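You operate a simulated robot arm through the tools that you are given. There is no shell and no other tool. Be economical: measure what you need, move in short steps, check, and stop when the job is done.

Carry out the task below with a simulated two-armed robot. There is one attempt and no reset: what you move stays moved.

## Task
Pick up the channel with blue handle with one hand, pass it to the other hand and put it on the top of table marked empties. Take the green tag marked full and put it on the shelf of table marked multipacks. Take the white divided tub and leave it on the top of green drawer unit. Stack the can labelled "plain" from the top of table marked multipacks on top of the can that says "lime". Press the blue button marked set zero two times. Put the blue gasket in the purple divided tub. Fetch the can marked trial with purple band and stand it on the plate marked october. The order is free. Set down upright: channel with blue handle, can marked trial with purple band.

It is judged by the outcome, as a careful person would: the job done as asked, and still so three seconds after it is handed in. It fails if anything else is knocked over, pushed out of place, dropped, spilled or broken.

## Robot
Two 7-joint arms with two-finger parallel grippers on one trunk, on a base that drives. Base frame: it is fixed to the floor where the robot stands at the start and does not move with it; the origin is under the middle of the robot, x ahead of it, y to its left, z up; the surface under the hand at the start is at about z = 0.84. Readings come in m, rad, newtons and seconds.
The left shoulder is at the start at [0.073, 0.182, 1.086], the right one opposite. With the tool pointing down near the work surface each hand reaches from about 0.3 to 0.76 m from the robot's upright axis, wherever it stands, measured 20 degrees to its own side. Places, roughly: blue button marked set zero [0.1, -4.1, 1.1]; blue gasket (7x7x2 cm) [-2.7, -0.6, 0.8]; can marked berry wash, can marked lot sand, can ma [0.5, -2.5, 1]; can marked trial with purple band [-4.5, 0, 1]; channel with blue handle (11x20x16 cm) [0.5, -0.2, 0.9]; green tag marked full [0.75, -2.25, 1]; plate marked october [-4.75, 0, 0.75]; purple divided tub (24x15x7 cm) [-1.2, 2.9, 0.9]; shelf of table marked multipacks [0.6, -2, 0.3]; top of green drawer unit [0.6, 1.4, 0.7]; top of table marked empties [0, -4, 0.9]; white divided tub (15x8x7 cm) [0.4, -2.3, 0.9]. Payload 3.91 kg a hand.
Tool frame (each hand has its own): the origin (TCP) lies between the finger pads and is the grasp point; the fingertips stand 0.03 m ahead of it; z points along the fingers, y is the line along which they close. Largest opening 0.11 m; finger width 0.02, thickness 0.01; the body of the gripper, 0.048 by 0.112 m, starts 0.055 m behind the TCP.
Orientation is told as [roll, pitch, yaw] about the base's x, y, z axes, in that order, counted from this pose: with the fingers straight down and closing along the base's y, the tool's x points along the base's -x, its y along +y and its z along -z.

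## Interface
- The arms move only by the tool arm_command. It takes "left_series", "right_series" or both (then of equal length, played together; a hand with none holds still); each is a list of rows, each a list of 6 numbers: the shift along the base's x, y, z in units of 200 mm (1.0 is 200 mm), then the turn, a rotation vector about the base's x, y, z in units of 180 degrees (1.0 is 180 degrees). In form: [[dx, dy, dz, rx, ry, rz], ...]. A call has 1 to 12 rows; each row is the pose to reach, as a shift and turn from the pose commanded when the call began. "left_gripper" and "right_gripper" are, for a hand that has rows, the finger opening in mm, from 0 to 110, set as the call begins (left out, the last holds). A call with a number of a shift or a turn outside -1 to 1 is refused whole. A row lasts 0.2 s, in which the tool goes at most 0.05 m and 0.15 rad; a call with a longer step from one row to the next is refused whole, and so is a gripper value outside its range. Where a pose cannot be reached the arm comes as near as it can. A force on the tool above 40 N (or 10 N above the force at the start of the call, whichever is more), or a blocked arm, ends the call early, and 0.2 s more pass. The fingers move at their own pace (about 0.072 m/s each) and stop on an object; they squeeze with about 33 N. The grip force told is the motor's: it shows also when the fingers shut on nothing. Time passes only in rows, and 0.2 s behind the last, so rows that repeat a pose let the fingers close. The reply holds the time, the measured pose of the TCP, the force on the tool along the base axes, the opening and the grip force, in the units named above and with some noise, with the torque about the TCP (base axes, N m) and any sound that the robot's microphone picked up.
- Cameras (640 x 400 px; columns grow to the right, rows downward): "scene" is now at [0.2053, -0.0447, 1.2782]; the picture's right is [-0.55, -0.84, 0.00], its down [-0.52, 0.34, -0.78] and it looks along [0.66, -0.43, -0.62] (base axes); focal length 284 px, centre (320, 200). "left" rides on the left gripper at [0.072, -0.017, -0.103] in its tool frame; the picture's right is [0.23, 0.97, 0.00], its down [-0.76, 0.18, -0.62] and it looks along [-0.61, 0.14, 0.78] (tool axes); focal length 222 px, centre (320, 200). "right" rides on the right gripper at [0.072, 0.017, -0.103] in its tool frame; the picture's right is [-0.23, 0.97, 0.00], its down [-0.76, -0.18, -0.62] and it looks along [-0.61, -0.14, 0.78] (tool axes); focal length 222 px, centre (320, 200). There is no depth. A picture from a camera that has moved, and an enlarged one, comes with that camera's place and axes in the base frame and with its lens. The place of the scene camera against the robot may be out by one fixed shift of up to 0.012 m in any direction.
- get_image(camera): a new picture of that camera. It takes no simulated time.
- raise_lower(by): slides the trunk up (or, below 0, down) by that many m; the arms and the scene camera ride with it, the base frame stays. It gives what a move gives, with no picture.
- steer(legs): drives the robot by 1 to 6 legs, each [ahead, left, turn to the left] in m, m and rad, along the robot's own axes; the way and the turn of a leg run together, so that a leg with both is an arc; at most 1.5 m and 3.142 rad a leg. The arms and the cameras ride along, it lands a little off, and it stops where it bumps. It gives what a move gives.
- head_to(pan, tilt): turns the head with the scene camera to pan (to the left, within 1.396 rad either way) and tilt (down, from -0.506 to 1.204), counted from straight ahead of the robot. It gives what a move gives.
- zoom(camera, box): a new picture of the part [left, top, right, bottom] of that camera's present view, enlarged. It takes no simulated time.
- close_job(): hands the job in; it is judged then, once.

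Work in short steps. Places have to be worked out from the pictures, the camera data and where the tool is seen: move nearer, look again, correct. Check each grasp and each placing, and mend what went wrong. You have 207 turns and 210 pictures in all, those below and enlarged ones among them. Open the grippers and draw the arms clear of the work before you hand the job in, unless the task says otherwise; then end with one line.

The tools are called after "Emit:" as a command line: name --argument value ..., lists and objects as JSON in quotes. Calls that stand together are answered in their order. arm_command: Moves the arms, as the interface text tells. Its arguments: {"type":"object","properties":{"left_series":{"type":"array","items":{"type":"array","items":{"type":"number"}}},"left_gripper":{"type":"number"},"right_series":{"type":"array","items":{"type":"array","items":{"type":"number"}}},"right_gripper":{"type":"number"}},"required":[]} The other tools are called the same way: raise_lower (by) slides the trunk up or down; steer (legs) drives the base; head_to (pan, tilt) turns the head that bears the scene camera; get_image (camera) takes a picture; zoom (camera, box) takes an enlarged picture of a part of a camera's view; close_job () hands the job in.

At the start:

```text
time_s: 0.0
left_tool_pos: [0.4304, -0.0103, 1.0634]
left_ee_rot: [0.001, -0.001, -0.001]
left_contact_force: [-0.4, 0.3, -0.2]
left_ft_torque: [0.0, 0.01, 0.01]
left_gripper_width: 0.11
left_grasp_force: 0.1
right_tool_pos: [0.3856, -0.4283, 1.0653]
right_ee_rot: [0.0, 0.0, -0.001]
right_contact_force: [0.3, 0.1, 1.0]
right_ft_torque: [0.03, -0.03, 0.02]
right_gripper_width: 0.1102
right_grasp_force: 0.1
trunk travel left (down, up): [-0.35, 0.164]
robot x, y, heading: [0.0008, -0.0016, 0.002]
head pan, tilt: [-0.581, 0.668]
```

scene: 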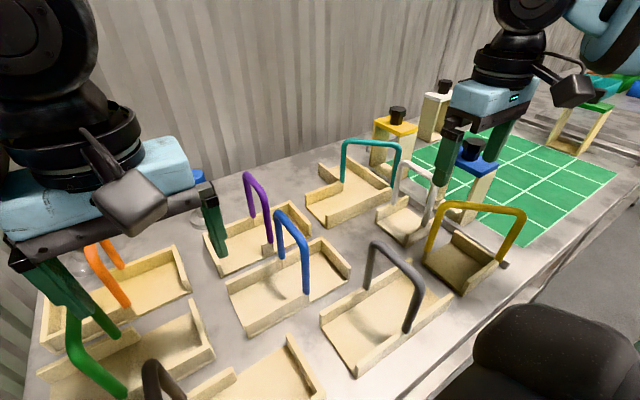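
right: 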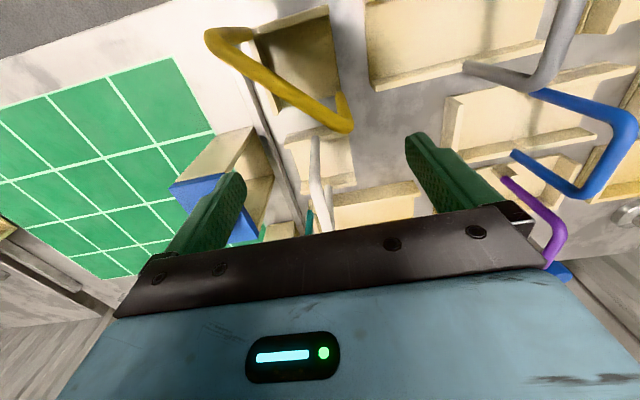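
left: 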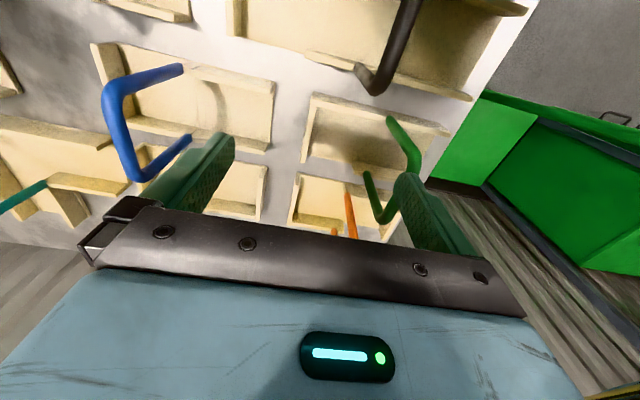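

The channel's blue handle bar seems to run along x, from about (0.43,-0.167) to (0.51,-0.168) at z≈1.0. I'll zoom in to check this.

Emit:
zoom --camera "scene" --box '[200, 150, 400, 350]'

```text
2.00 times, centred on (300, 250) of scene
camera zoom: at [0.2053, -0.0447, 1.2782], right [-0.55, -0.84, 0.0], down [-0.52, 0.34, -0.78], along [0.66, -0.43, -0.62], focal length 567 px, centre (360, 100)
```

zoom: 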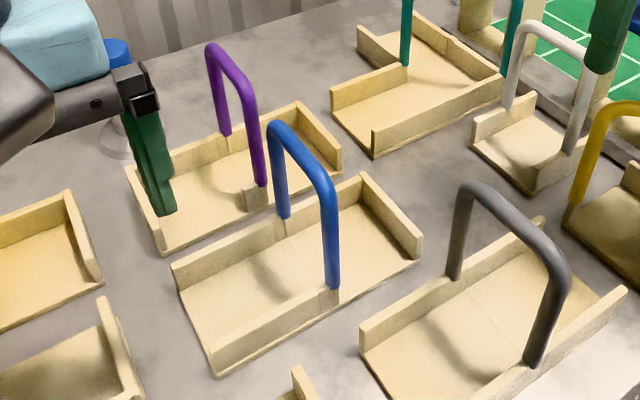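

The bar centre comes out at about y=-0.172, z≈0.99, with x from 0.44 to 0.52. I'll move the left hand above its near end and look.

Emit:
arm_command --left_series '[[0.04, -0.2, 0.05, 0, 0, 0], [0.08, -0.4, 0.05, 0, 0, 0], [0.12, -0.6, 0.05, 0, 0, 0], [0.15, -0.81, 0.05, 0, 0, 0], [0.15, -0.81, 0.05, 0, 0, 0]]' --left_gripper 60

Emit:
get_image --camera "left"

Emit:
get_image --camera "scene"

```text
time_s: 1.2
left_tool_pos: [0.5178, -0.1115, 1.0642]
left_ee_rot: [-0.009, 0.035, 0.148]
left_contact_force: [-0.3, 0.2, 0.2]
left_ft_torque: [-0.01, 0.0, 0.02]
left_gripper_width: 0.0598
left_grasp_force: 0.0
right_tool_pos: [0.3864, -0.4272, 1.0662]
right_ee_rot: [-0.002, 0.0, 0.001]
right_contact_force: [0.2, -0.1, 0.7]
right_ft_torque: [-0.01, -0.03, -0.01]
right_gripper_width: 0.11
right_grasp_force: 0.0
trunk travel left (down, up): [-0.35, 0.164]
robot x, y, heading: [0.0006, -0.0014, 0.001]
head pan, tilt: [-0.581, 0.668]
stopped in row 5 (left hand): the arm was blocked; the commanded pose is now the measured one
```

```text
205 pictures are left
camera left: at [0.4522, -0.1363, 1.1705], right [-0.37, 0.93, 0.0], down [0.75, 0.3, 0.59], along [0.55, 0.22, -0.8], focal length 222 px, centre (320, 200)
```

left: 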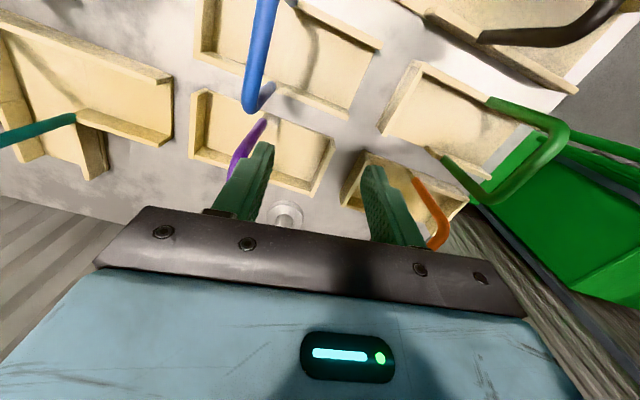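

```text
204 pictures are left
camera scene: at [0.2045, -0.0449, 1.2784], right [-0.55, -0.84, 0.0], down [-0.52, 0.34, -0.79], along [0.66, -0.43, -0.62], focal length 284 px, centre (320, 200)
```

scene: 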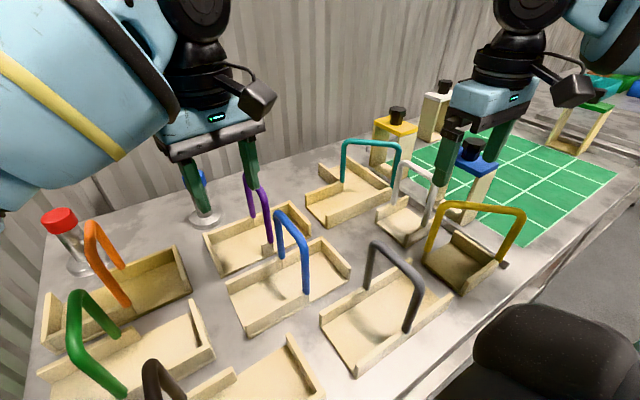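

The left arm is blocked crossing over, while the right hand reaches this spot easily. I'll retract the left hand and bring the right one toward the handle.

Emit:
arm_command --left_series '[[-0.1, 0.18, 0.1, 0, 0, -0.01], [-0.2, 0.36, 0.2, 0, -0.003, -0.02], [-0.35, 0.54, 0.3, 0.001, -0.006, -0.03], [-0.45, 0.72, 0.3, 0.002, -0.009, -0.04], [-0.55, 0.9, 0.3, 0.003, -0.011, -0.047], [-0.55, 0.95, 0.3, 0.003, -0.011, -0.047]]' --right_series '[[0, 0, 0.1, 0, 0, 0], [0.05, 0.1, 0.2, 0, 0, 0], [0.15, 0.3, 0.2, 0, 0, 0], [0.25, 0.5, 0.2, 0, 0, 0], [0.35, 0.7, 0.2, 0, 0, 0], [0.37, 0.9, 0.2, 0, 0, 0]]' --right_gripper 60

Emit:
get_image --camera "right"

Emit:
get_image --camera "scene"

```text
refused: row 3 steps farther than a row can; nothing moved
```

```text
203 pictures are left
camera right: at [0.3149, -0.4114, 1.1685], right [0.23, 0.97, 0.0], down [0.76, -0.18, 0.62], along [0.61, -0.14, -0.78], focal length 222 px, centre (320, 200)
```

right: 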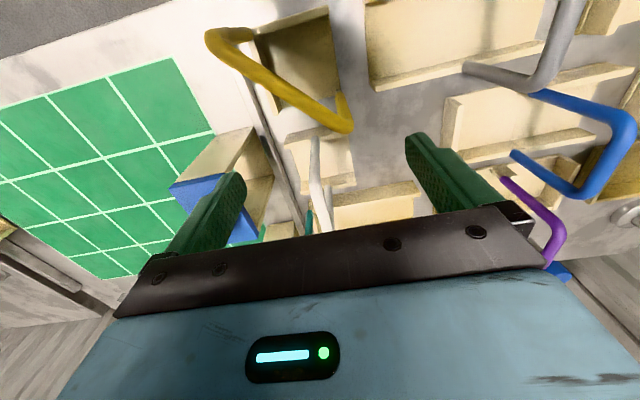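

```text
202 pictures are left
camera scene: at [0.2045, -0.0449, 1.2784], right [-0.55, -0.84, 0.0], down [-0.52, 0.34, -0.79], along [0.66, -0.43, -0.62], focal length 284 px, centre (320, 200)
```

scene: 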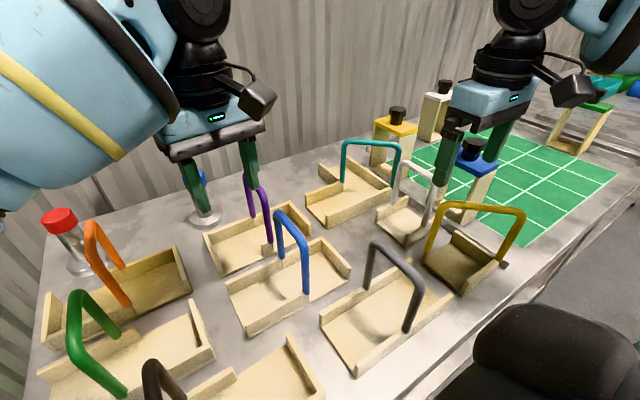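

One step was slightly too long. I'll resend with smaller steps.

Emit:
arm_command --left_series '[[-0.08, 0.16, 0.08, 0, 0, -0.01], [-0.16, 0.32, 0.16, 0, -0.003, -0.02], [-0.26, 0.48, 0.24, 0.001, -0.006, -0.03], [-0.36, 0.64, 0.3, 0.002, -0.009, -0.04], [-0.46, 0.8, 0.3, 0.003, -0.011, -0.047], [-0.55, 0.95, 0.3, 0.003, -0.011, -0.047]]' --right_series '[[0, 0, 0.15, 0, 0, 0], [0.07, 0.15, 0.2, 0, 0, 0], [0.15, 0.33, 0.2, 0, 0, 0], [0.25, 0.53, 0.2, 0, 0, 0], [0.35, 0.73, 0.2, 0, 0, 0], [0.37, 0.95, 0.2, 0, 0, 0]]' --right_gripper 60

Emit:
get_image --camera "right"

Emit:
get_image --camera "scene"

```text
time_s: 2.6
left_tool_pos: [0.4055, 0.0794, 1.1241]
left_ee_rot: [-0.003, 0.001, -0.001]
left_contact_force: [-0.5, 0.2, -0.3]
left_ft_torque: [0.01, 0.01, 0.03]
left_gripper_width: 0.0601
left_grasp_force: 0.0
right_tool_pos: [0.4622, -0.2326, 1.1059]
right_ee_rot: [-0.002, -0.001, 0.002]
right_contact_force: [0.0, 0.2, 0.6]
right_ft_torque: [-0.06, -0.03, -0.02]
right_gripper_width: 0.0601
right_grasp_force: 0.1
trunk travel left (down, up): [-0.35, 0.164]
robot x, y, heading: [0.0007, -0.0032, 0.002]
head pan, tilt: [-0.581, 0.668]
```

```text
201 pictures are left
camera right: at [0.3906, -0.2167, 1.2088], right [0.23, 0.97, 0.0], down [0.76, -0.18, 0.62], along [0.61, -0.14, -0.78], focal length 222 px, centre (320, 200)
```

right: 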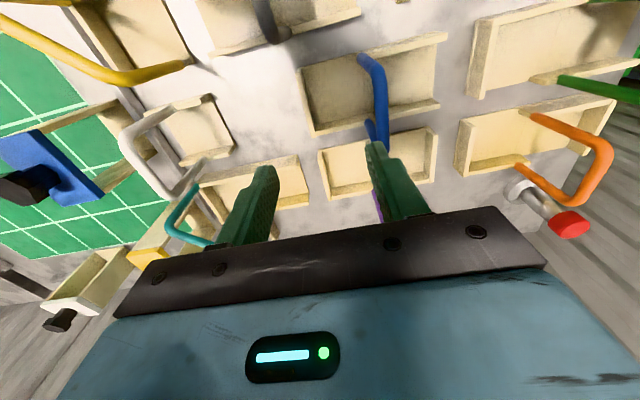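

```text
200 pictures are left
camera scene: at [0.2051, -0.0422, 1.2784], right [-0.55, -0.84, 0.0], down [-0.52, 0.34, -0.79], along [0.66, -0.43, -0.62], focal length 284 px, centre (320, 200)
```

scene: 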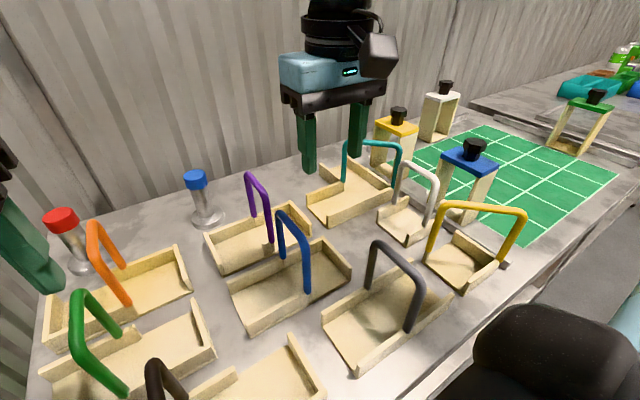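

Both views put the bar at y≈-0.176 and its near corner at x≈0.435. I'll centre on x≈0.452, descend to z≈0.99 and close.

Emit:
arm_command --right_series '[[-0.02, 0.15, 0, 0, 0, 0], [-0.05, 0.285, 0, 0, 0, 0], [-0.05, 0.285, -0.2, 0, 0, 0], [-0.05, 0.285, -0.4, 0, 0, 0], [-0.05, 0.285, -0.58, 0, 0, 0], [-0.05, 0.285, -0.58, 0, 0, 0]]'

Emit:
get_image --camera "right"

Emit:
get_image --camera "scene"

```text
time_s: 4.0
left_tool_pos: [0.4074, 0.078, 1.1251]
left_ee_rot: [-0.003, -0.001, -0.004]
left_contact_force: [0.9, 0.2, 0.2]
left_ft_torque: [0.01, 0.01, 0.01]
left_gripper_width: 0.0597
left_grasp_force: 0.1
right_tool_pos: [0.4508, -0.1804, 0.9888]
right_ee_rot: [0.0, 0.001, -0.001]
right_contact_force: [0.2, 0.6, -0.2]
right_ft_torque: [0.01, -0.02, 0.02]
right_gripper_width: 0.0601
right_grasp_force: 0.2
trunk travel left (down, up): [-0.35, 0.164]
robot x, y, heading: [0.0012, -0.0019, 0.002]
head pan, tilt: [-0.581, 0.668]
```

```text
199 pictures are left
camera right: at [0.3801, -0.1644, 1.0914], right [0.23, 0.97, 0.0], down [0.76, -0.18, 0.62], along [0.61, -0.14, -0.78], focal length 222 px, centre (320, 200)
```

right: 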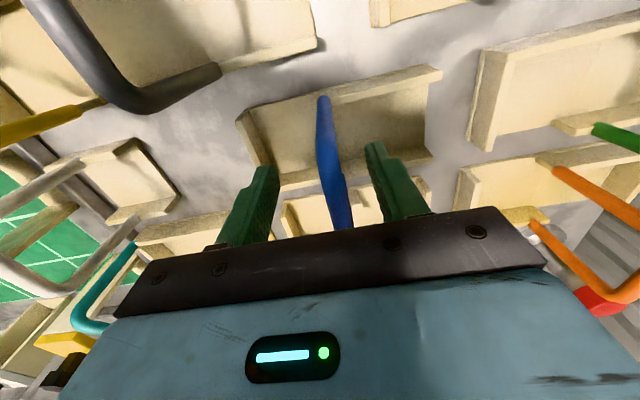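

```text
198 pictures are left
camera scene: at [0.2052, -0.0442, 1.2783], right [-0.55, -0.84, 0.0], down [-0.52, 0.34, -0.79], along [0.66, -0.43, -0.62], focal length 284 px, centre (320, 200)
```

scene: 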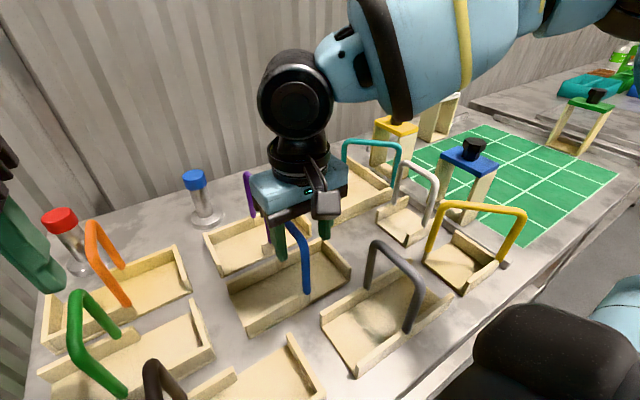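

The bar sits between the fingers. I'll close on it.

Emit:
arm_command --right_series '[[0, 0, 0, 0, 0, 0], [0, 0, 0, 0, 0, 0], [0, 0, 0, 0, 0, 0], [0, 0, 0, 0, 0, 0]]' --right_gripper 0

Emit:
get_image --camera "right"

```text
time_s: 5.0
left_tool_pos: [0.4055, 0.0788, 1.1249]
left_ee_rot: [-0.004, -0.001, -0.003]
left_contact_force: [-0.9, 0.7, -0.2]
left_ft_torque: [0.01, 0.01, 0.02]
left_gripper_width: 0.0602
left_grasp_force: 0.1
right_tool_pos: [0.4521, -0.1809, 0.9883]
right_ee_rot: [0.001, 0.0, 0.0]
right_contact_force: [-0.6, 0.3, -0.1]
right_ft_torque: [-0.01, -0.03, 0.05]
right_gripper_width: 0.0129
right_grasp_force: 33.0
trunk travel left (down, up): [-0.35, 0.164]
robot x, y, heading: [0.0023, -0.0005, 0.005]
head pan, tilt: [-0.581, 0.668]
```

```text
197 pictures are left
camera right: at [0.3804, -0.1645, 1.0917], right [0.23, 0.97, 0.0], down [0.76, -0.18, 0.62], along [0.61, -0.14, -0.78], focal length 222 px, centre (320, 200)
```

right: 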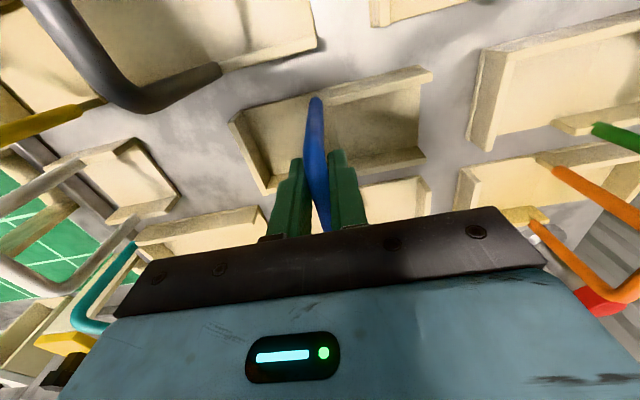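

I have it at 12.9 mm and 33 N. Next I lift straight up by 0.2 m.

Emit:
arm_command --right_series '[[0, 0, 0.15, 0, 0, 0], [0, 0, 0.35, 0, 0, 0], [0, 0, 0.55, 0, 0, 0], [0, 0, 0.75, 0, 0, 0], [0, 0, 0.97, 0, 0, 0], [0, 0, 0.97, 0, 0, 0]]'

Emit:
raise_lower --by 0.08

Emit:
get_image --camera "scene"

```text
time_s: 6.4
left_tool_pos: [0.4064, 0.0788, 1.1244]
left_ee_rot: [-0.004, 0.001, -0.003]
left_contact_force: [0.0, -0.3, -0.5]
left_ft_torque: [0.04, 0.0, 0.01]
left_gripper_width: 0.06
left_grasp_force: 0.1
right_tool_pos: [0.4493, -0.1808, 1.1825]
right_ee_rot: [-0.001, 0.0, 0.001]
right_contact_force: [0.5, 0.6, -1.5]
right_ft_torque: [0.0, 0.1, -0.02]
right_gripper_width: 0.0128
right_grasp_force: 32.6
trunk travel left (down, up): [-0.35, 0.164]
robot x, y, heading: [-0.0022, 0.0023, -0.001]
head pan, tilt: [-0.581, 0.668]
```

```text
time_s: 7.6
left_tool_pos: [0.4073, 0.0776, 1.2036]
left_ee_rot: [-0.001, 0.001, -0.004]
left_contact_force: [0.0, -0.2, -0.6]
left_ft_torque: [-0.01, 0.02, 0.02]
left_gripper_width: 0.0603
left_grasp_force: 0.0
right_tool_pos: [0.4507, -0.1807, 1.2623]
right_ee_rot: [0.001, 0.003, 0.001]
right_contact_force: [0.3, -0.5, -3.1]
right_ft_torque: [0.01, 0.09, 0.01]
right_gripper_width: 0.0126
right_grasp_force: 33.3
trunk travel left (down, up): [-0.43, 0.084]
robot x, y, heading: [-0.0008, 0.0021, -0.002]
head pan, tilt: [-0.581, 0.668]
```

```text
196 pictures are left
camera scene: at [0.1727, -0.0445, 1.368], right [-0.55, -0.84, 0.0], down [-0.52, 0.34, -0.78], along [0.66, -0.43, -0.62], focal length 284 px, centre (320, 200)
```

scene: 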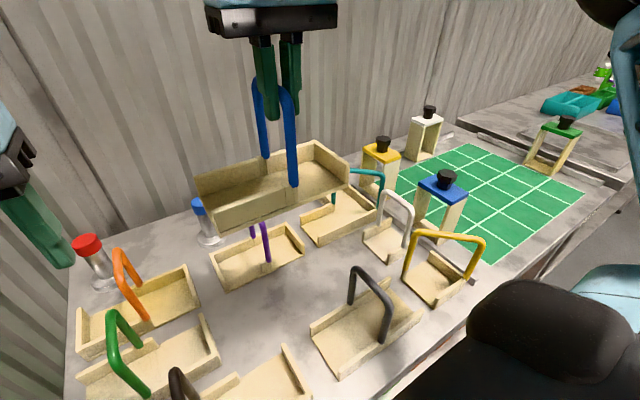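

The channel hangs level. I'll yaw it by +90° with the right hand toward the centre, moving the left hand aside, ready for the handover.

Emit:
arm_command --left_series '[[0, 0.2, 0, 0, 0, 0], [0, 0.4, 0, 0, 0, 0], [0, 0.6, 0, 0, 0, 0], [0, 0.7, 0, 0, 0, 0], [0, 0.7, 0, 0, 0, 0], [0, 0.7, 0, 0, 0, 0], [0, 0.7, 0, 0, 0, 0], [0, 0.7, 0, 0, 0, 0], [0, 0.7, 0, 0, 0, 0], [0, 0.7, 0, 0, 0, 0], [0, 0.7, 0, 0, 0, 0]]' --right_series '[[0, 0.06, 0, 0, 0, 0.0455], [0, 0.12, 0, 0, 0, 0.091], [0, 0.18, 0, 0, 0, 0.1365], [0, 0.24, 0, 0, 0, 0.182], [0, 0.3, 0, 0, 0, 0.2275], [0, 0.36, 0, 0, 0, 0.273], [0, 0.42, 0, 0, 0, 0.3185], [0, 0.48, 0, 0, 0, 0.364], [0, 0.54, 0, 0, 0, 0.4095], [0, 0.6, 0, 0, 0, 0.455], [0, 0.65, 0, 0, 0, 0.5]]'

Emit:
head_to --pan 0.0 --tilt 0.4

Emit:
get_image --camera "scene"

```text
time_s: 10.0
left_tool_pos: [0.4076, 0.218, 1.2036]
left_ee_rot: [-0.004, -0.001, -0.004]
left_contact_force: [0.0, 0.5, 0.4]
left_ft_torque: [0.02, 0.03, 0.02]
left_gripper_width: 0.0599
left_grasp_force: 0.1
right_tool_pos: [0.419, -0.1467, 1.2232]
right_ee_rot: [0.0, -0.001, 1.573]
right_contact_force: [-0.5, 0.1, -2.7]
right_ft_torque: [-0.05, 0.0, 0.0]
right_gripper_width: 0.0128
right_grasp_force: 32.9
right hand out of reach, approached as far as the arm can: row 2, 3, 4, 5, 6, 7, 8, 9, 10, 11
trunk travel left (down, up): [-0.43, 0.084]
robot x, y, heading: [-0.0016, 0.004, -0.001]
head pan, tilt: [-0.581, 0.668]
```

```text
time_s: 10.9
left_tool_pos: [0.4082, 0.2178, 1.2045]
left_ee_rot: [-0.005, -0.001, -0.004]
left_contact_force: [-0.5, 0.0, -0.3]
left_ft_torque: [0.03, 0.01, 0.0]
left_gripper_width: 0.06
left_grasp_force: 0.0
right_tool_pos: [0.4174, -0.1464, 1.2238]
right_ee_rot: [-0.001, 0.001, 1.571]
right_contact_force: [-0.3, 0.2, -3.0]
right_ft_torque: [-0.08, -0.02, -0.03]
right_gripper_width: 0.0128
right_grasp_force: 33.3
trunk travel left (down, up): [-0.43, 0.084]
robot x, y, heading: [-0.0012, -0.002, -0.003]
head pan, tilt: [0.0, 0.4]
```

```text
195 pictures are left
camera scene: at [0.1927, 0.0027, 1.3923], right [0.0, -1.0, 0.0], down [-0.39, 0.0, -0.92], along [0.92, 0.0, -0.39], focal length 284 px, centre (320, 200)
```

scene: 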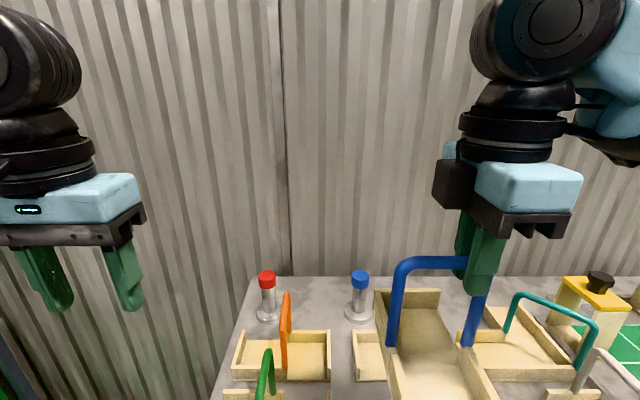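

The yaw worked, but the arm is near its reach limit this high. I'll back away from the table so I can lower the hand safely and do the handover.

Emit:
steer --legs '[[-0.5, 0, 0]]'

Emit:
get_image --camera "scene"

```text
time_s: 13.0
left_tool_pos: [0.17, 0.2196, 1.1981]
left_ee_rot: [-0.002, 0.014, -0.002]
left_contact_force: [0.1, -0.2, 1.0]
left_ft_torque: [0.01, -0.03, 0.02]
left_gripper_width: 0.0598
left_grasp_force: 0.1
right_tool_pos: [0.1805, -0.1452, 1.2165]
right_ee_rot: [0.015, 0.003, 1.571]
right_contact_force: [0.1, -0.2, -2.7]
right_ft_torque: [-0.05, -0.04, 0.02]
right_gripper_width: 0.0128
right_grasp_force: 33.2
trunk travel left (down, up): [-0.43, 0.084]
robot x, y, heading: [-0.2509, -0.0006, 0.001]
head pan, tilt: [0.0, 0.4]
stopped in leg 1: the robot was blocked; the commanded pose is now the measured one
```

```text
194 pictures are left
camera scene: at [-0.0435, 0.004, 1.3901], right [0.0, -1.0, 0.0], down [-0.4, 0.0, -0.92], along [0.92, 0.0, -0.4], focal length 284 px, centre (320, 200)
```

scene: 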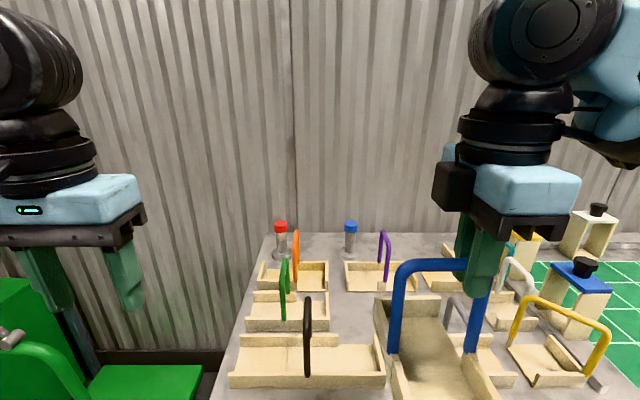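

The robot was blocked after 0.25 m, so something is behind it. I'll look around to both sides before moving further.

Emit:
head_to --pan -1.39 --tilt 0.6

Emit:
get_image --camera "scene"

Emit:
head_to --pan 1.39 --tilt 0.6

Emit:
get_image --camera "scene"

```text
time_s: 14.5
left_tool_pos: [0.1717, 0.2197, 1.1977]
left_ee_rot: [-0.002, 0.016, -0.003]
left_contact_force: [0.2, 1.0, -0.2]
left_ft_torque: [0.01, 0.01, 0.01]
left_gripper_width: 0.0599
left_grasp_force: 0.1
right_tool_pos: [0.1819, -0.1454, 1.2165]
right_ee_rot: [0.017, 0.001, 1.569]
right_contact_force: [-0.2, -0.3, -2.7]
right_ft_torque: [-0.07, -0.04, -0.02]
right_gripper_width: 0.013
right_grasp_force: 33.0
trunk travel left (down, up): [-0.43, 0.084]
robot x, y, heading: [-0.2553, 0.0015, -0.001]
head pan, tilt: [-1.389, 0.6]
```

```text
193 pictures are left
camera scene: at [-0.1193, -0.0833, 1.3724], right [-0.98, -0.18, 0.01], down [-0.11, 0.56, -0.82], along [0.14, -0.81, -0.57], focal length 284 px, centre (320, 200)
```

scene: 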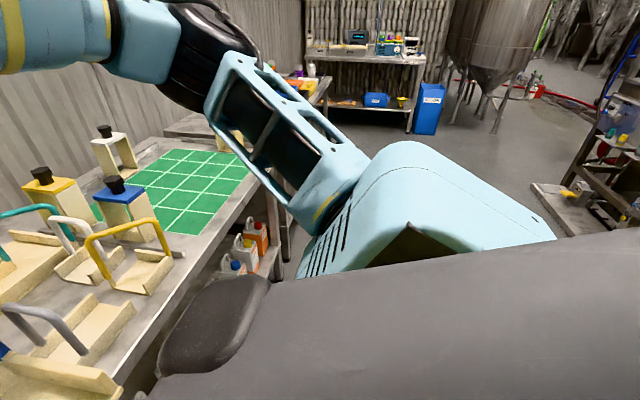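

```text
time_s: 17.0
left_tool_pos: [0.1711, 0.2182, 1.1981]
left_ee_rot: [-0.002, 0.017, -0.003]
left_contact_force: [0.1, -0.1, 0.1]
left_ft_torque: [0.0, -0.01, 0.0]
left_gripper_width: 0.06
left_grasp_force: 0.1
right_tool_pos: [0.1821, -0.1458, 1.2157]
right_ee_rot: [0.015, 0.001, 1.571]
right_contact_force: [-0.4, 0.0, -3.4]
right_ft_torque: [-0.09, -0.02, -0.02]
right_gripper_width: 0.013
right_grasp_force: 33.0
trunk travel left (down, up): [-0.43, 0.084]
robot x, y, heading: [-0.2508, 0.0004, -0.002]
head pan, tilt: [1.389, 0.6]
```

```text
192 pictures are left
camera scene: at [-0.1184, 0.0905, 1.3723], right [0.98, -0.18, -0.02], down [-0.12, -0.56, -0.82], along [0.14, 0.81, -0.57], focal length 284 px, centre (320, 200)
```

scene: 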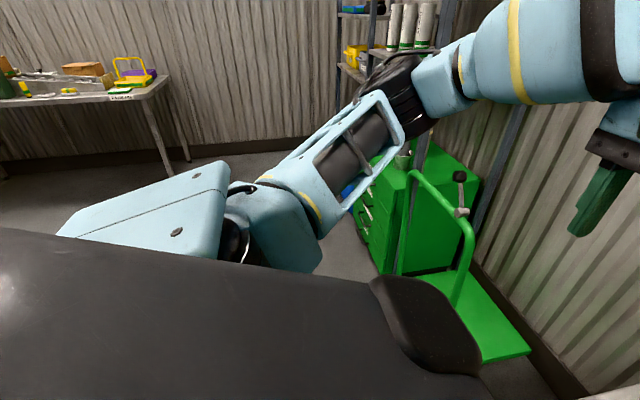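

The black shape is the robot's own torso, and the obstacle is out of view behind it. I'll ease forward a little and start turning right, toward the aisle.

Emit:
steer --legs '[[0.07, 0, 0], [0, 0, -0.6]]'

Emit:
head_to --pan -1.39 --tilt 0.6

Emit:
get_image --camera "scene"

```text
time_s: 19.7
left_tool_pos: [0.2758, -0.0521, 1.2036]
left_ee_rot: [-0.002, 0.001, -0.608]
left_contact_force: [-0.4, 0.1, 0.4]
left_ft_torque: [-0.04, 0.04, -0.04]
left_gripper_width: 0.06
left_grasp_force: 0.0
right_tool_pos: [0.0766, -0.3572, 1.2232]
right_ee_rot: [0.004, 0.002, 0.965]
right_contact_force: [-0.2, -1.5, -2.4]
right_ft_torque: [-0.08, 0.05, 0.01]
right_gripper_width: 0.013
right_grasp_force: 33.2
trunk travel left (down, up): [-0.43, 0.084]
robot x, y, heading: [-0.1843, 0.001, -0.61]
head pan, tilt: [1.389, 0.6]
```

```text
time_s: 22.1
left_tool_pos: [0.2736, -0.052, 1.2036]
left_ee_rot: [-0.002, 0.0, -0.608]
left_contact_force: [0.5, -1.0, -0.3]
left_ft_torque: [0.01, -0.01, 0.02]
left_gripper_width: 0.0602
left_grasp_force: 0.1
right_tool_pos: [0.076, -0.3578, 1.2222]
right_ee_rot: [0.004, 0.0, 0.967]
right_contact_force: [0.1, -0.7, -3.3]
right_ft_torque: [-0.07, 0.01, 0.0]
right_gripper_width: 0.0128
right_grasp_force: 33.3
trunk travel left (down, up): [-0.43, 0.084]
robot x, y, heading: [-0.1848, 0.0017, -0.599]
head pan, tilt: [-1.389, 0.6]
```

```text
191 pictures are left
camera scene: at [-0.139, -0.1331, 1.3742], right [-0.91, 0.41, 0.0], down [0.23, 0.52, -0.83], along [-0.34, -0.75, -0.56], focal length 284 px, centre (320, 200)
```

scene: 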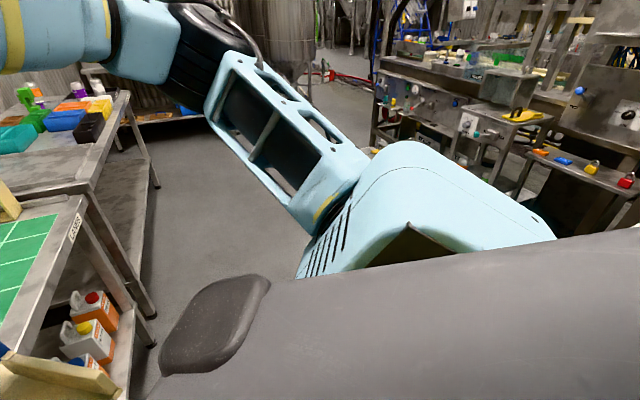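

The aisle toward -y looks open, with a line of machines on the far side at x≈-1.5 to -2. I'll turn on to face -y.

Emit:
steer --legs '[[0, 0, -0.97]]'

Emit:
head_to --pan -1.39 --tilt 0.5

Emit:
get_image --camera "scene"

Emit:
head_to --pan 0 --tilt 0.45

Emit:
get_image --camera "scene"

```text
time_s: 25.0
left_tool_pos: [0.0292, -0.4094, 1.2043]
left_ee_rot: [-0.002, 0.0, -1.582]
left_contact_force: [-0.3, 0.5, -0.9]
left_ft_torque: [0.04, -0.02, -0.03]
left_gripper_width: 0.0601
left_grasp_force: 0.1
right_tool_pos: [-0.3367, -0.4169, 1.2222]
right_ee_rot: [0.002, 0.0, -0.01]
right_contact_force: [0.0, 0.4, -3.0]
right_ft_torque: [-0.03, 0.07, -0.03]
right_gripper_width: 0.013
right_grasp_force: 33.2
trunk travel left (down, up): [-0.43, 0.084]
robot x, y, heading: [-0.1871, 0.0026, -1.582]
head pan, tilt: [-1.389, 0.6]
```

```text
time_s: 25.7
left_tool_pos: [0.0285, -0.4097, 1.2047]
left_ee_rot: [-0.001, 0.003, -1.582]
left_contact_force: [-0.6, -0.4, -0.1]
left_ft_torque: [0.02, -0.03, -0.01]
left_gripper_width: 0.0598
left_grasp_force: 0.1
right_tool_pos: [-0.3358, -0.4163, 1.2223]
right_ee_rot: [0.004, 0.003, -0.01]
right_contact_force: [0.3, 0.6, -1.8]
right_ft_torque: [-0.03, 0.08, 0.0]
right_gripper_width: 0.0129
right_grasp_force: 32.8
trunk travel left (down, up): [-0.43, 0.084]
robot x, y, heading: [-0.1857, 0.0005, -1.582]
head pan, tilt: [-1.389, 0.499]
```

```text
190 pictures are left
camera scene: at [-0.2743, -0.1105, 1.3832], right [-0.17, 0.99, 0.0], down [0.47, 0.08, -0.88], along [-0.86, -0.15, -0.48], focal length 284 px, centre (320, 200)
```

scene: 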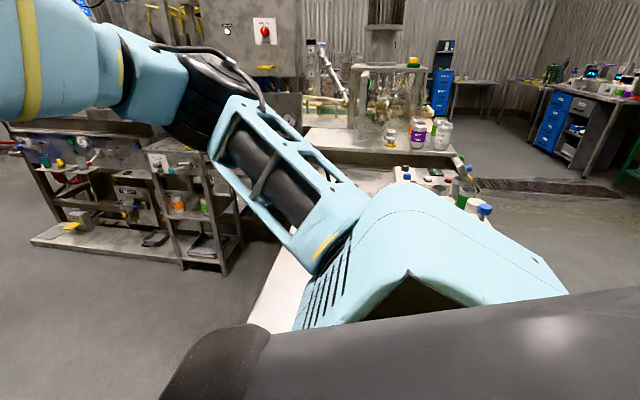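

```text
time_s: 27.2
left_tool_pos: [0.0289, -0.4093, 1.2035]
left_ee_rot: [-0.002, 0.0, -1.583]
left_contact_force: [-0.2, 0.1, 0.2]
left_ft_torque: [-0.01, -0.01, -0.05]
left_gripper_width: 0.0599
left_grasp_force: 0.1
right_tool_pos: [-0.335, -0.4167, 1.2219]
right_ee_rot: [0.002, 0.0, -0.01]
right_contact_force: [0.9, 0.0, -2.8]
right_ft_torque: [0.0, 0.08, 0.02]
right_gripper_width: 0.0126
right_grasp_force: 33.3
trunk travel left (down, up): [-0.43, 0.084]
robot x, y, heading: [-0.1857, 0.0007, -1.58]
head pan, tilt: [0.0, 0.45]
```

```text
189 pictures are left
camera scene: at [-0.1856, -0.1868, 1.3877], right [-1.0, 0.01, 0.0], down [0.0, 0.44, -0.9], along [-0.01, -0.9, -0.44], focal length 284 px, centre (320, 200)
```

scene: 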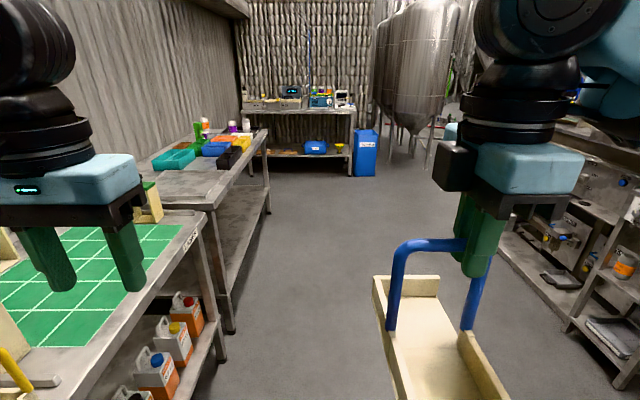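

The aisle is clear. I'll lower the right hand with the channel and bring it inward, and yaw the left hand by -90° so its fingers can straddle the bar.

Emit:
arm_command --left_series '[[0, 0, 0, 0, 0, -0.0455], [0, 0, 0, 0, 0, -0.091], [0, 0, 0, 0, 0, -0.1365], [0, 0, 0, 0, 0, -0.182], [0, 0, 0, 0, 0, -0.2275], [0, 0, 0, 0, 0, -0.273], [0, 0, 0, 0, 0, -0.3185], [0, 0, 0, 0, 0, -0.364], [0, 0, 0, 0, 0, -0.4095], [0, 0, 0, 0, 0, -0.455], [0, 0, 0, 0, 0, -0.497]]' --right_series '[[0, 0, -0.1, 0, 0, 0], [0, 0, -0.2, 0, 0, 0], [0.05, 0, -0.3, 0, 0, 0], [0.1, 0, -0.4, 0, 0, 0], [0.15, 0, -0.5, 0, 0, 0], [0.2, 0, -0.6, 0, 0, 0], [0.25, 0, -0.6, 0, 0, 0], [0.3, 0, -0.6, 0, 0, 0], [0.35, 0, -0.6, 0, 0, 0], [0.4, 0, -0.6, 0, 0, 0], [0.4, 0, -0.6, 0, 0, 0]]'

Emit:
get_image --camera "scene"

```text
time_s: 29.6
left_tool_pos: [0.0293, -0.4098, 1.2039]
left_ee_rot: [-0.001, 0.002, 3.136]
left_contact_force: [0.5, -0.4, -0.3]
left_ft_torque: [0.0, 0.01, -0.02]
left_gripper_width: 0.0597
left_grasp_force: 0.1
right_tool_pos: [-0.3063, -0.4205, 1.1023]
right_ee_rot: [0.003, 0.003, -0.011]
right_contact_force: [0.2, 0.6, -2.7]
right_ft_torque: [0.01, 0.08, 0.0]
right_gripper_width: 0.0128
right_grasp_force: 32.5
right hand out of reach, approached as far as the arm can: row 6, 7, 8, 9, 10, 11
trunk travel left (down, up): [-0.43, 0.084]
robot x, y, heading: [-0.1854, 0.0019, -1.58]
head pan, tilt: [0.0, 0.45]
```

```text
188 pictures are left
camera scene: at [-0.1855, -0.1868, 1.3877], right [-1.0, 0.01, 0.0], down [0.0, 0.44, -0.9], along [-0.01, -0.9, -0.44], focal length 284 px, centre (320, 200)
```

scene: 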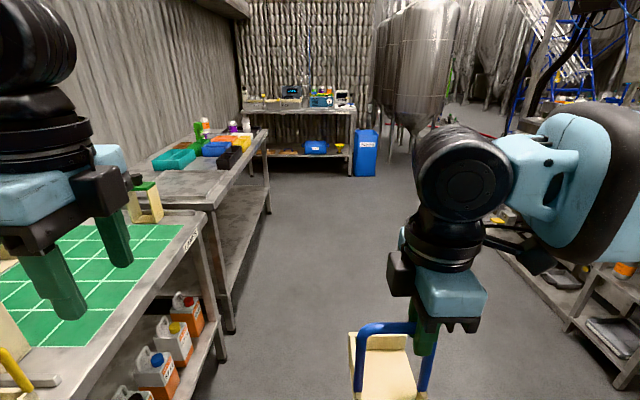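

The bar lies at z≈1.10 and its free corner is at x≈-0.23. I'll tilt the left hand 45° and bring it to a pre-grasp spot on the +x side.

Emit:
arm_command --left_series '[[-0.14, 0, 0, 0, 0.0417, 0], [-0.28, -0.01, 0, 0, 0.0833, 0], [-0.42, -0.02, 0, 0, 0.125, 0], [-0.56, -0.03, -0.03, 0, 0.1667, 0], [-0.7, -0.04, -0.06, 0, 0.208, 0], [-0.85, -0.05, -0.1, 0, 0.25, 0], [-1.0, -0.05, -0.13, 0, 0.25, 0], [-1.0, -0.05, -0.13, 0, 0.25, 0]]'

Emit:
get_image --camera "scene"

Emit:
get_image --camera "left"

```text
time_s: 31.4
left_tool_pos: [-0.1696, -0.4178, 1.1779]
left_ee_rot: [0.001, -0.786, 3.138]
left_contact_force: [0.2, 0.0, 0.3]
left_ft_torque: [-0.05, -0.01, 0.0]
left_gripper_width: 0.0599
left_grasp_force: 0.1
right_tool_pos: [-0.3059, -0.4192, 1.104]
right_ee_rot: [0.003, 0.002, -0.009]
right_contact_force: [0.0, -0.1, -2.8]
right_ft_torque: [0.01, 0.08, -0.01]
right_gripper_width: 0.0126
right_grasp_force: 33.0
trunk travel left (down, up): [-0.43, 0.084]
robot x, y, heading: [-0.1853, 0.0009, -1.577]
head pan, tilt: [0.0, 0.45]
```

```text
187 pictures are left
camera scene: at [-0.1846, -0.1867, 1.3877], right [-1.0, 0.01, 0.0], down [0.0, 0.44, -0.9], along [-0.01, -0.9, -0.44], focal length 284 px, centre (320, 200)
```

scene: 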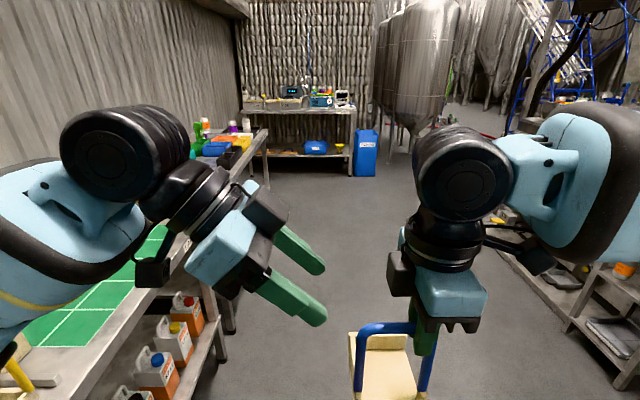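

```text
186 pictures are left
camera left: at [-0.0454, -0.4012, 1.1997], right [0.16, -0.97, -0.16], down [-0.1, -0.18, 0.98], along [-0.98, -0.14, -0.12], focal length 222 px, centre (320, 200)
```

left: 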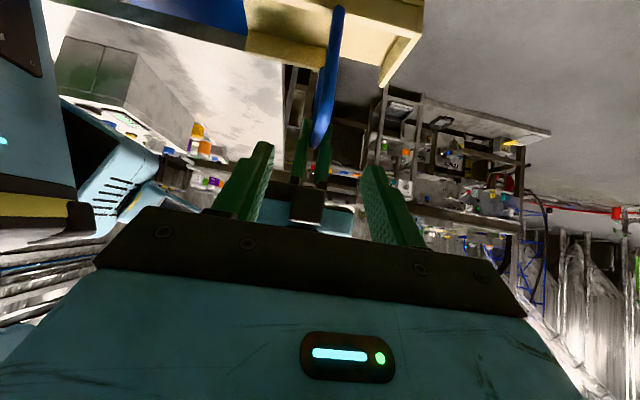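

The bar lines up between the left fingers. I'll advance diagonally onto the corner without closing yet.

Emit:
arm_command --left_series '[[-0.14, -0.005, -0.14, 0, 0, 0], [-0.28, -0.01, -0.28, 0, 0, 0], [-0.4, -0.01, -0.39, 0, 0, 0], [-0.4, -0.01, -0.39, 0, 0, 0]]'

Emit:
get_image --camera "scene"

Emit:
get_image --camera "left"

```text
time_s: 32.4
left_tool_pos: [-0.2512, -0.4218, 1.098]
left_ee_rot: [0.001, -0.784, 3.137]
left_contact_force: [0.5, 0.0, -0.6]
left_ft_torque: [-0.03, 0.01, 0.01]
left_gripper_width: 0.0601
left_grasp_force: 0.0
right_tool_pos: [-0.3068, -0.4207, 1.1026]
right_ee_rot: [0.003, 0.003, -0.01]
right_contact_force: [0.5, 0.4, -2.3]
right_ft_torque: [0.02, 0.1, -0.01]
right_gripper_width: 0.0127
right_grasp_force: 33.0
trunk travel left (down, up): [-0.43, 0.084]
robot x, y, heading: [-0.1848, 0.0018, -1.582]
head pan, tilt: [0.0, 0.45]
```

```text
185 pictures are left
camera scene: at [-0.185, -0.1867, 1.3878], right [-1.0, 0.01, 0.0], down [0.0, 0.44, -0.9], along [-0.01, -0.9, -0.44], focal length 284 px, centre (320, 200)
```

scene: 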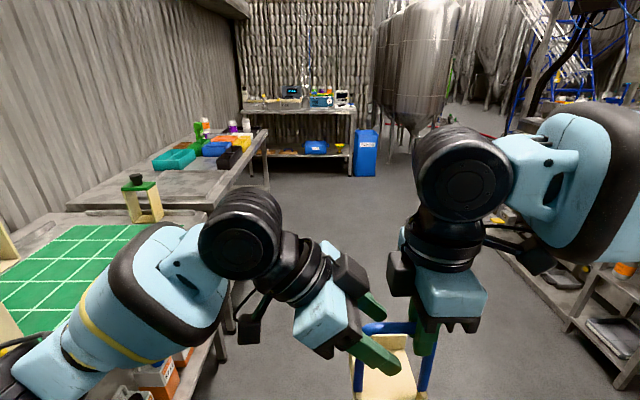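

```text
184 pictures are left
camera left: at [-0.1263, -0.4046, 1.1196], right [0.16, -0.97, -0.16], down [-0.1, -0.18, 0.98], along [-0.98, -0.14, -0.12], focal length 222 px, centre (320, 200)
```

left: 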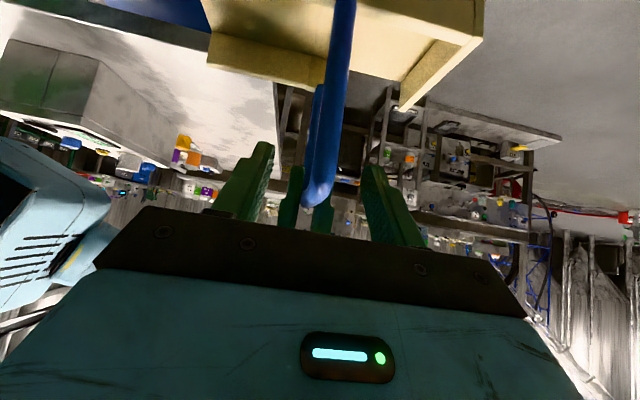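

The bar's corner is inside the left fingers, clear of the right hand. I'll close the left hand.

Emit:
arm_command --left_series '[[0, 0, 0, 0, 0, 0], [0, 0, 0, 0, 0, 0], [0, 0, 0, 0, 0, 0], [0, 0, 0, 0, 0, 0]]' --left_gripper 0

Emit:
zoom --camera "scene" --box '[280, 240, 500, 400]'

```text
time_s: 33.4
left_tool_pos: [-0.2513, -0.4205, 1.0983]
left_ee_rot: [0.0, -0.783, 3.136]
left_contact_force: [-0.3, 4.8, 0.8]
left_ft_torque: [0.05, -0.02, -0.05]
left_gripper_width: 0.013
left_grasp_force: 32.7
right_tool_pos: [-0.3064, -0.4203, 1.1039]
right_ee_rot: [0.002, 0.002, -0.01]
right_contact_force: [0.7, -4.9, -2.3]
right_ft_torque: [-0.06, 0.08, -0.2]
right_gripper_width: 0.0128
right_grasp_force: 32.8
trunk travel left (down, up): [-0.43, 0.084]
robot x, y, heading: [-0.1851, 0.0025, -1.58]
head pan, tilt: [0.0, 0.45]
```

```text
2.50 times, centred on (390, 320) of scene
camera zoom: at [-0.1855, -0.1868, 1.3877], right [-1.0, 0.01, 0.0], down [0.0, 0.44, -0.9], along [-0.01, -0.9, -0.44], focal length 709 px, centre (145, -100)
```

zoom: 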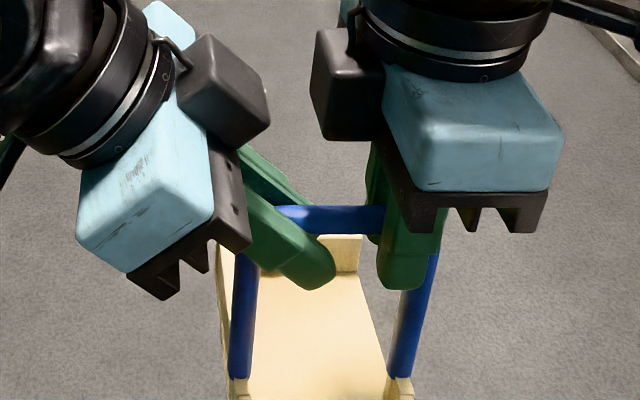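

Both hands hold the bar, and the left grip is 13 mm at 33 N. I'll open the right hand and withdraw it up and away.

Emit:
arm_command --right_series '[[0, 0, 0, 0, 0, 0], [0, 0, 0, 0, 0, 0], [0, 0, 0, 0, 0, 0], [0, 0, 0.15, 0, 0, 0], [0, 0, 0.35, 0, 0, 0], [-0.1, 0, 0.5, 0, 0, 0], [-0.25, 0, 0.6, 0, 0, 0], [-0.45, 0, 0.6, 0, 0, 0]]' --right_gripper 60

Emit:
get_image --camera "scene"

```text
time_s: 35.2
left_tool_pos: [-0.2529, -0.4217, 1.0985]
left_ee_rot: [0.002, -0.782, 3.138]
left_contact_force: [0.0, 0.8, -0.4]
left_ft_torque: [-0.04, -0.06, 0.01]
left_gripper_width: 0.0127
left_grasp_force: 32.7
right_tool_pos: [-0.3975, -0.4219, 1.2213]
right_ee_rot: [0.004, 0.001, -0.009]
right_contact_force: [0.4, 0.4, 0.1]
right_ft_torque: [0.0, -0.01, 0.01]
right_gripper_width: 0.0599
right_grasp_force: 0.1
right hand out of reach, approached as far as the arm can: row 5
trunk travel left (down, up): [-0.43, 0.084]
robot x, y, heading: [-0.1861, 0.0032, -1.579]
head pan, tilt: [0.0, 0.45]
```

```text
182 pictures are left
camera scene: at [-0.1867, -0.1862, 1.3878], right [-1.0, 0.01, 0.0], down [0.01, 0.43, -0.9], along [-0.01, -0.9, -0.43], focal length 284 px, centre (320, 200)
```

scene: 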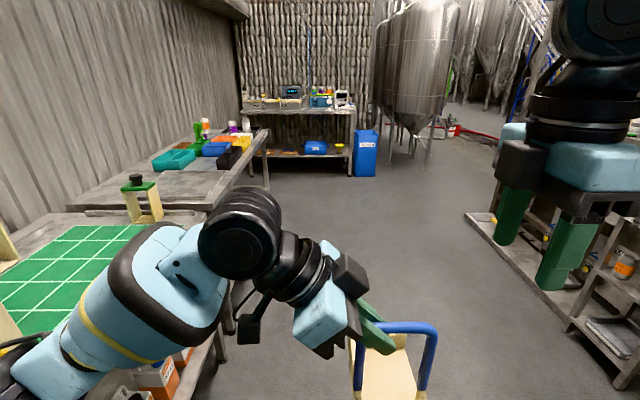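

The left hand holds the channel alone. I'll drive toward the far table, bearing right to keep the left elbow clear of the side tables.

Emit:
steer --legs '[[0.4, -0.3, 0], [1.2, -0.05, 0], [1.0, 0, 0]]'

Emit:
get_image --camera "scene"

```text
time_s: 37.0
left_tool_pos: [-0.3524, -0.5581, 1.097]
left_ee_rot: [-0.001, -0.783, 3.136]
left_contact_force: [-0.2, -1.1, -0.9]
left_ft_torque: [-0.03, -0.06, -0.02]
left_gripper_width: 0.0126
left_grasp_force: 33.0
right_tool_pos: [-0.4959, -0.5601, 1.2198]
right_ee_rot: [0.007, 0.001, -0.014]
right_contact_force: [-0.2, 0.7, 0.0]
right_ft_torque: [0.06, 0.01, -0.02]
right_gripper_width: 0.0602
right_grasp_force: 0.2
trunk travel left (down, up): [-0.43, 0.084]
robot x, y, heading: [-0.2789, -0.1398, -1.585]
head pan, tilt: [0.0, 0.45]
stopped in leg 1: the robot was blocked; the commanded pose is now the measured one
```

```text
181 pictures are left
camera scene: at [-0.2857, -0.3252, 1.387], right [-1.0, 0.01, 0.0], down [0.01, 0.44, -0.9], along [-0.01, -0.9, -0.44], focal length 284 px, centre (320, 200)
```

scene: 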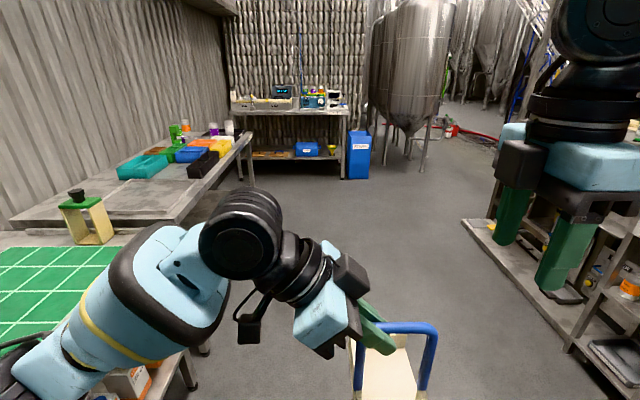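

The counter on the right ends ahead of the robot. I'll sidestep slightly left, go straight ahead, then shift right past it.

Emit:
steer --legs '[[0, 0.05, 0], [0.7, 0, 0], [0.8, -0.15, 0], [0.7, 0.0, 0]]'

Emit:
get_image --camera "scene"

```text
time_s: 48.9
left_tool_pos: [-0.4571, -2.7599, 1.098]
left_ee_rot: [0.003, -0.783, 3.14]
left_contact_force: [0.4, 0.4, -0.2]
left_ft_torque: [0.03, -0.07, 0.02]
left_gripper_width: 0.0126
left_grasp_force: 32.4
right_tool_pos: [-0.602, -2.7632, 1.2204]
right_ee_rot: [0.004, 0.001, -0.006]
right_contact_force: [0.1, 0.8, -0.5]
right_ft_torque: [0.0, -0.01, 0.0]
right_gripper_width: 0.0601
right_grasp_force: 0.1
trunk travel left (down, up): [-0.43, 0.084]
robot x, y, heading: [-0.3944, -2.3395, -1.572]
head pan, tilt: [0.0, 0.45]
```

```text
180 pictures are left
camera scene: at [-0.3926, -2.5256, 1.3877], right [-1.0, 0.01, 0.0], down [0.0, 0.44, -0.9], along [0.0, -0.9, -0.44], focal length 284 px, centre (320, 200)
```

scene: 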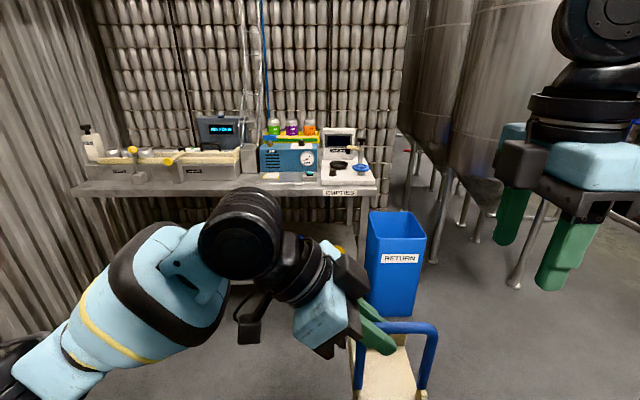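

The robot is now at (-0.39,-2.34). I'll zoom in on the empties table to find a free spot and the button.

Emit:
zoom --camera "scene" --box '[70, 90, 390, 210]'

```text
2.00 times, centred on (230, 150) of scene
camera zoom: at [-0.3926, -2.5256, 1.3877], right [-1.0, 0.01, 0.0], down [0.0, 0.44, -0.9], along [0.0, -0.9, -0.44], focal length 567 px, centre (500, 300)
```

zoom: 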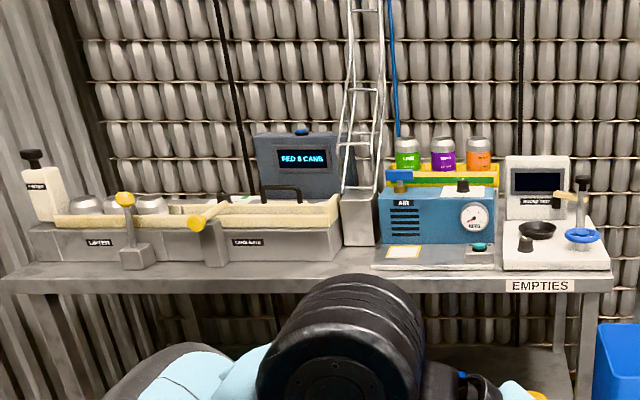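

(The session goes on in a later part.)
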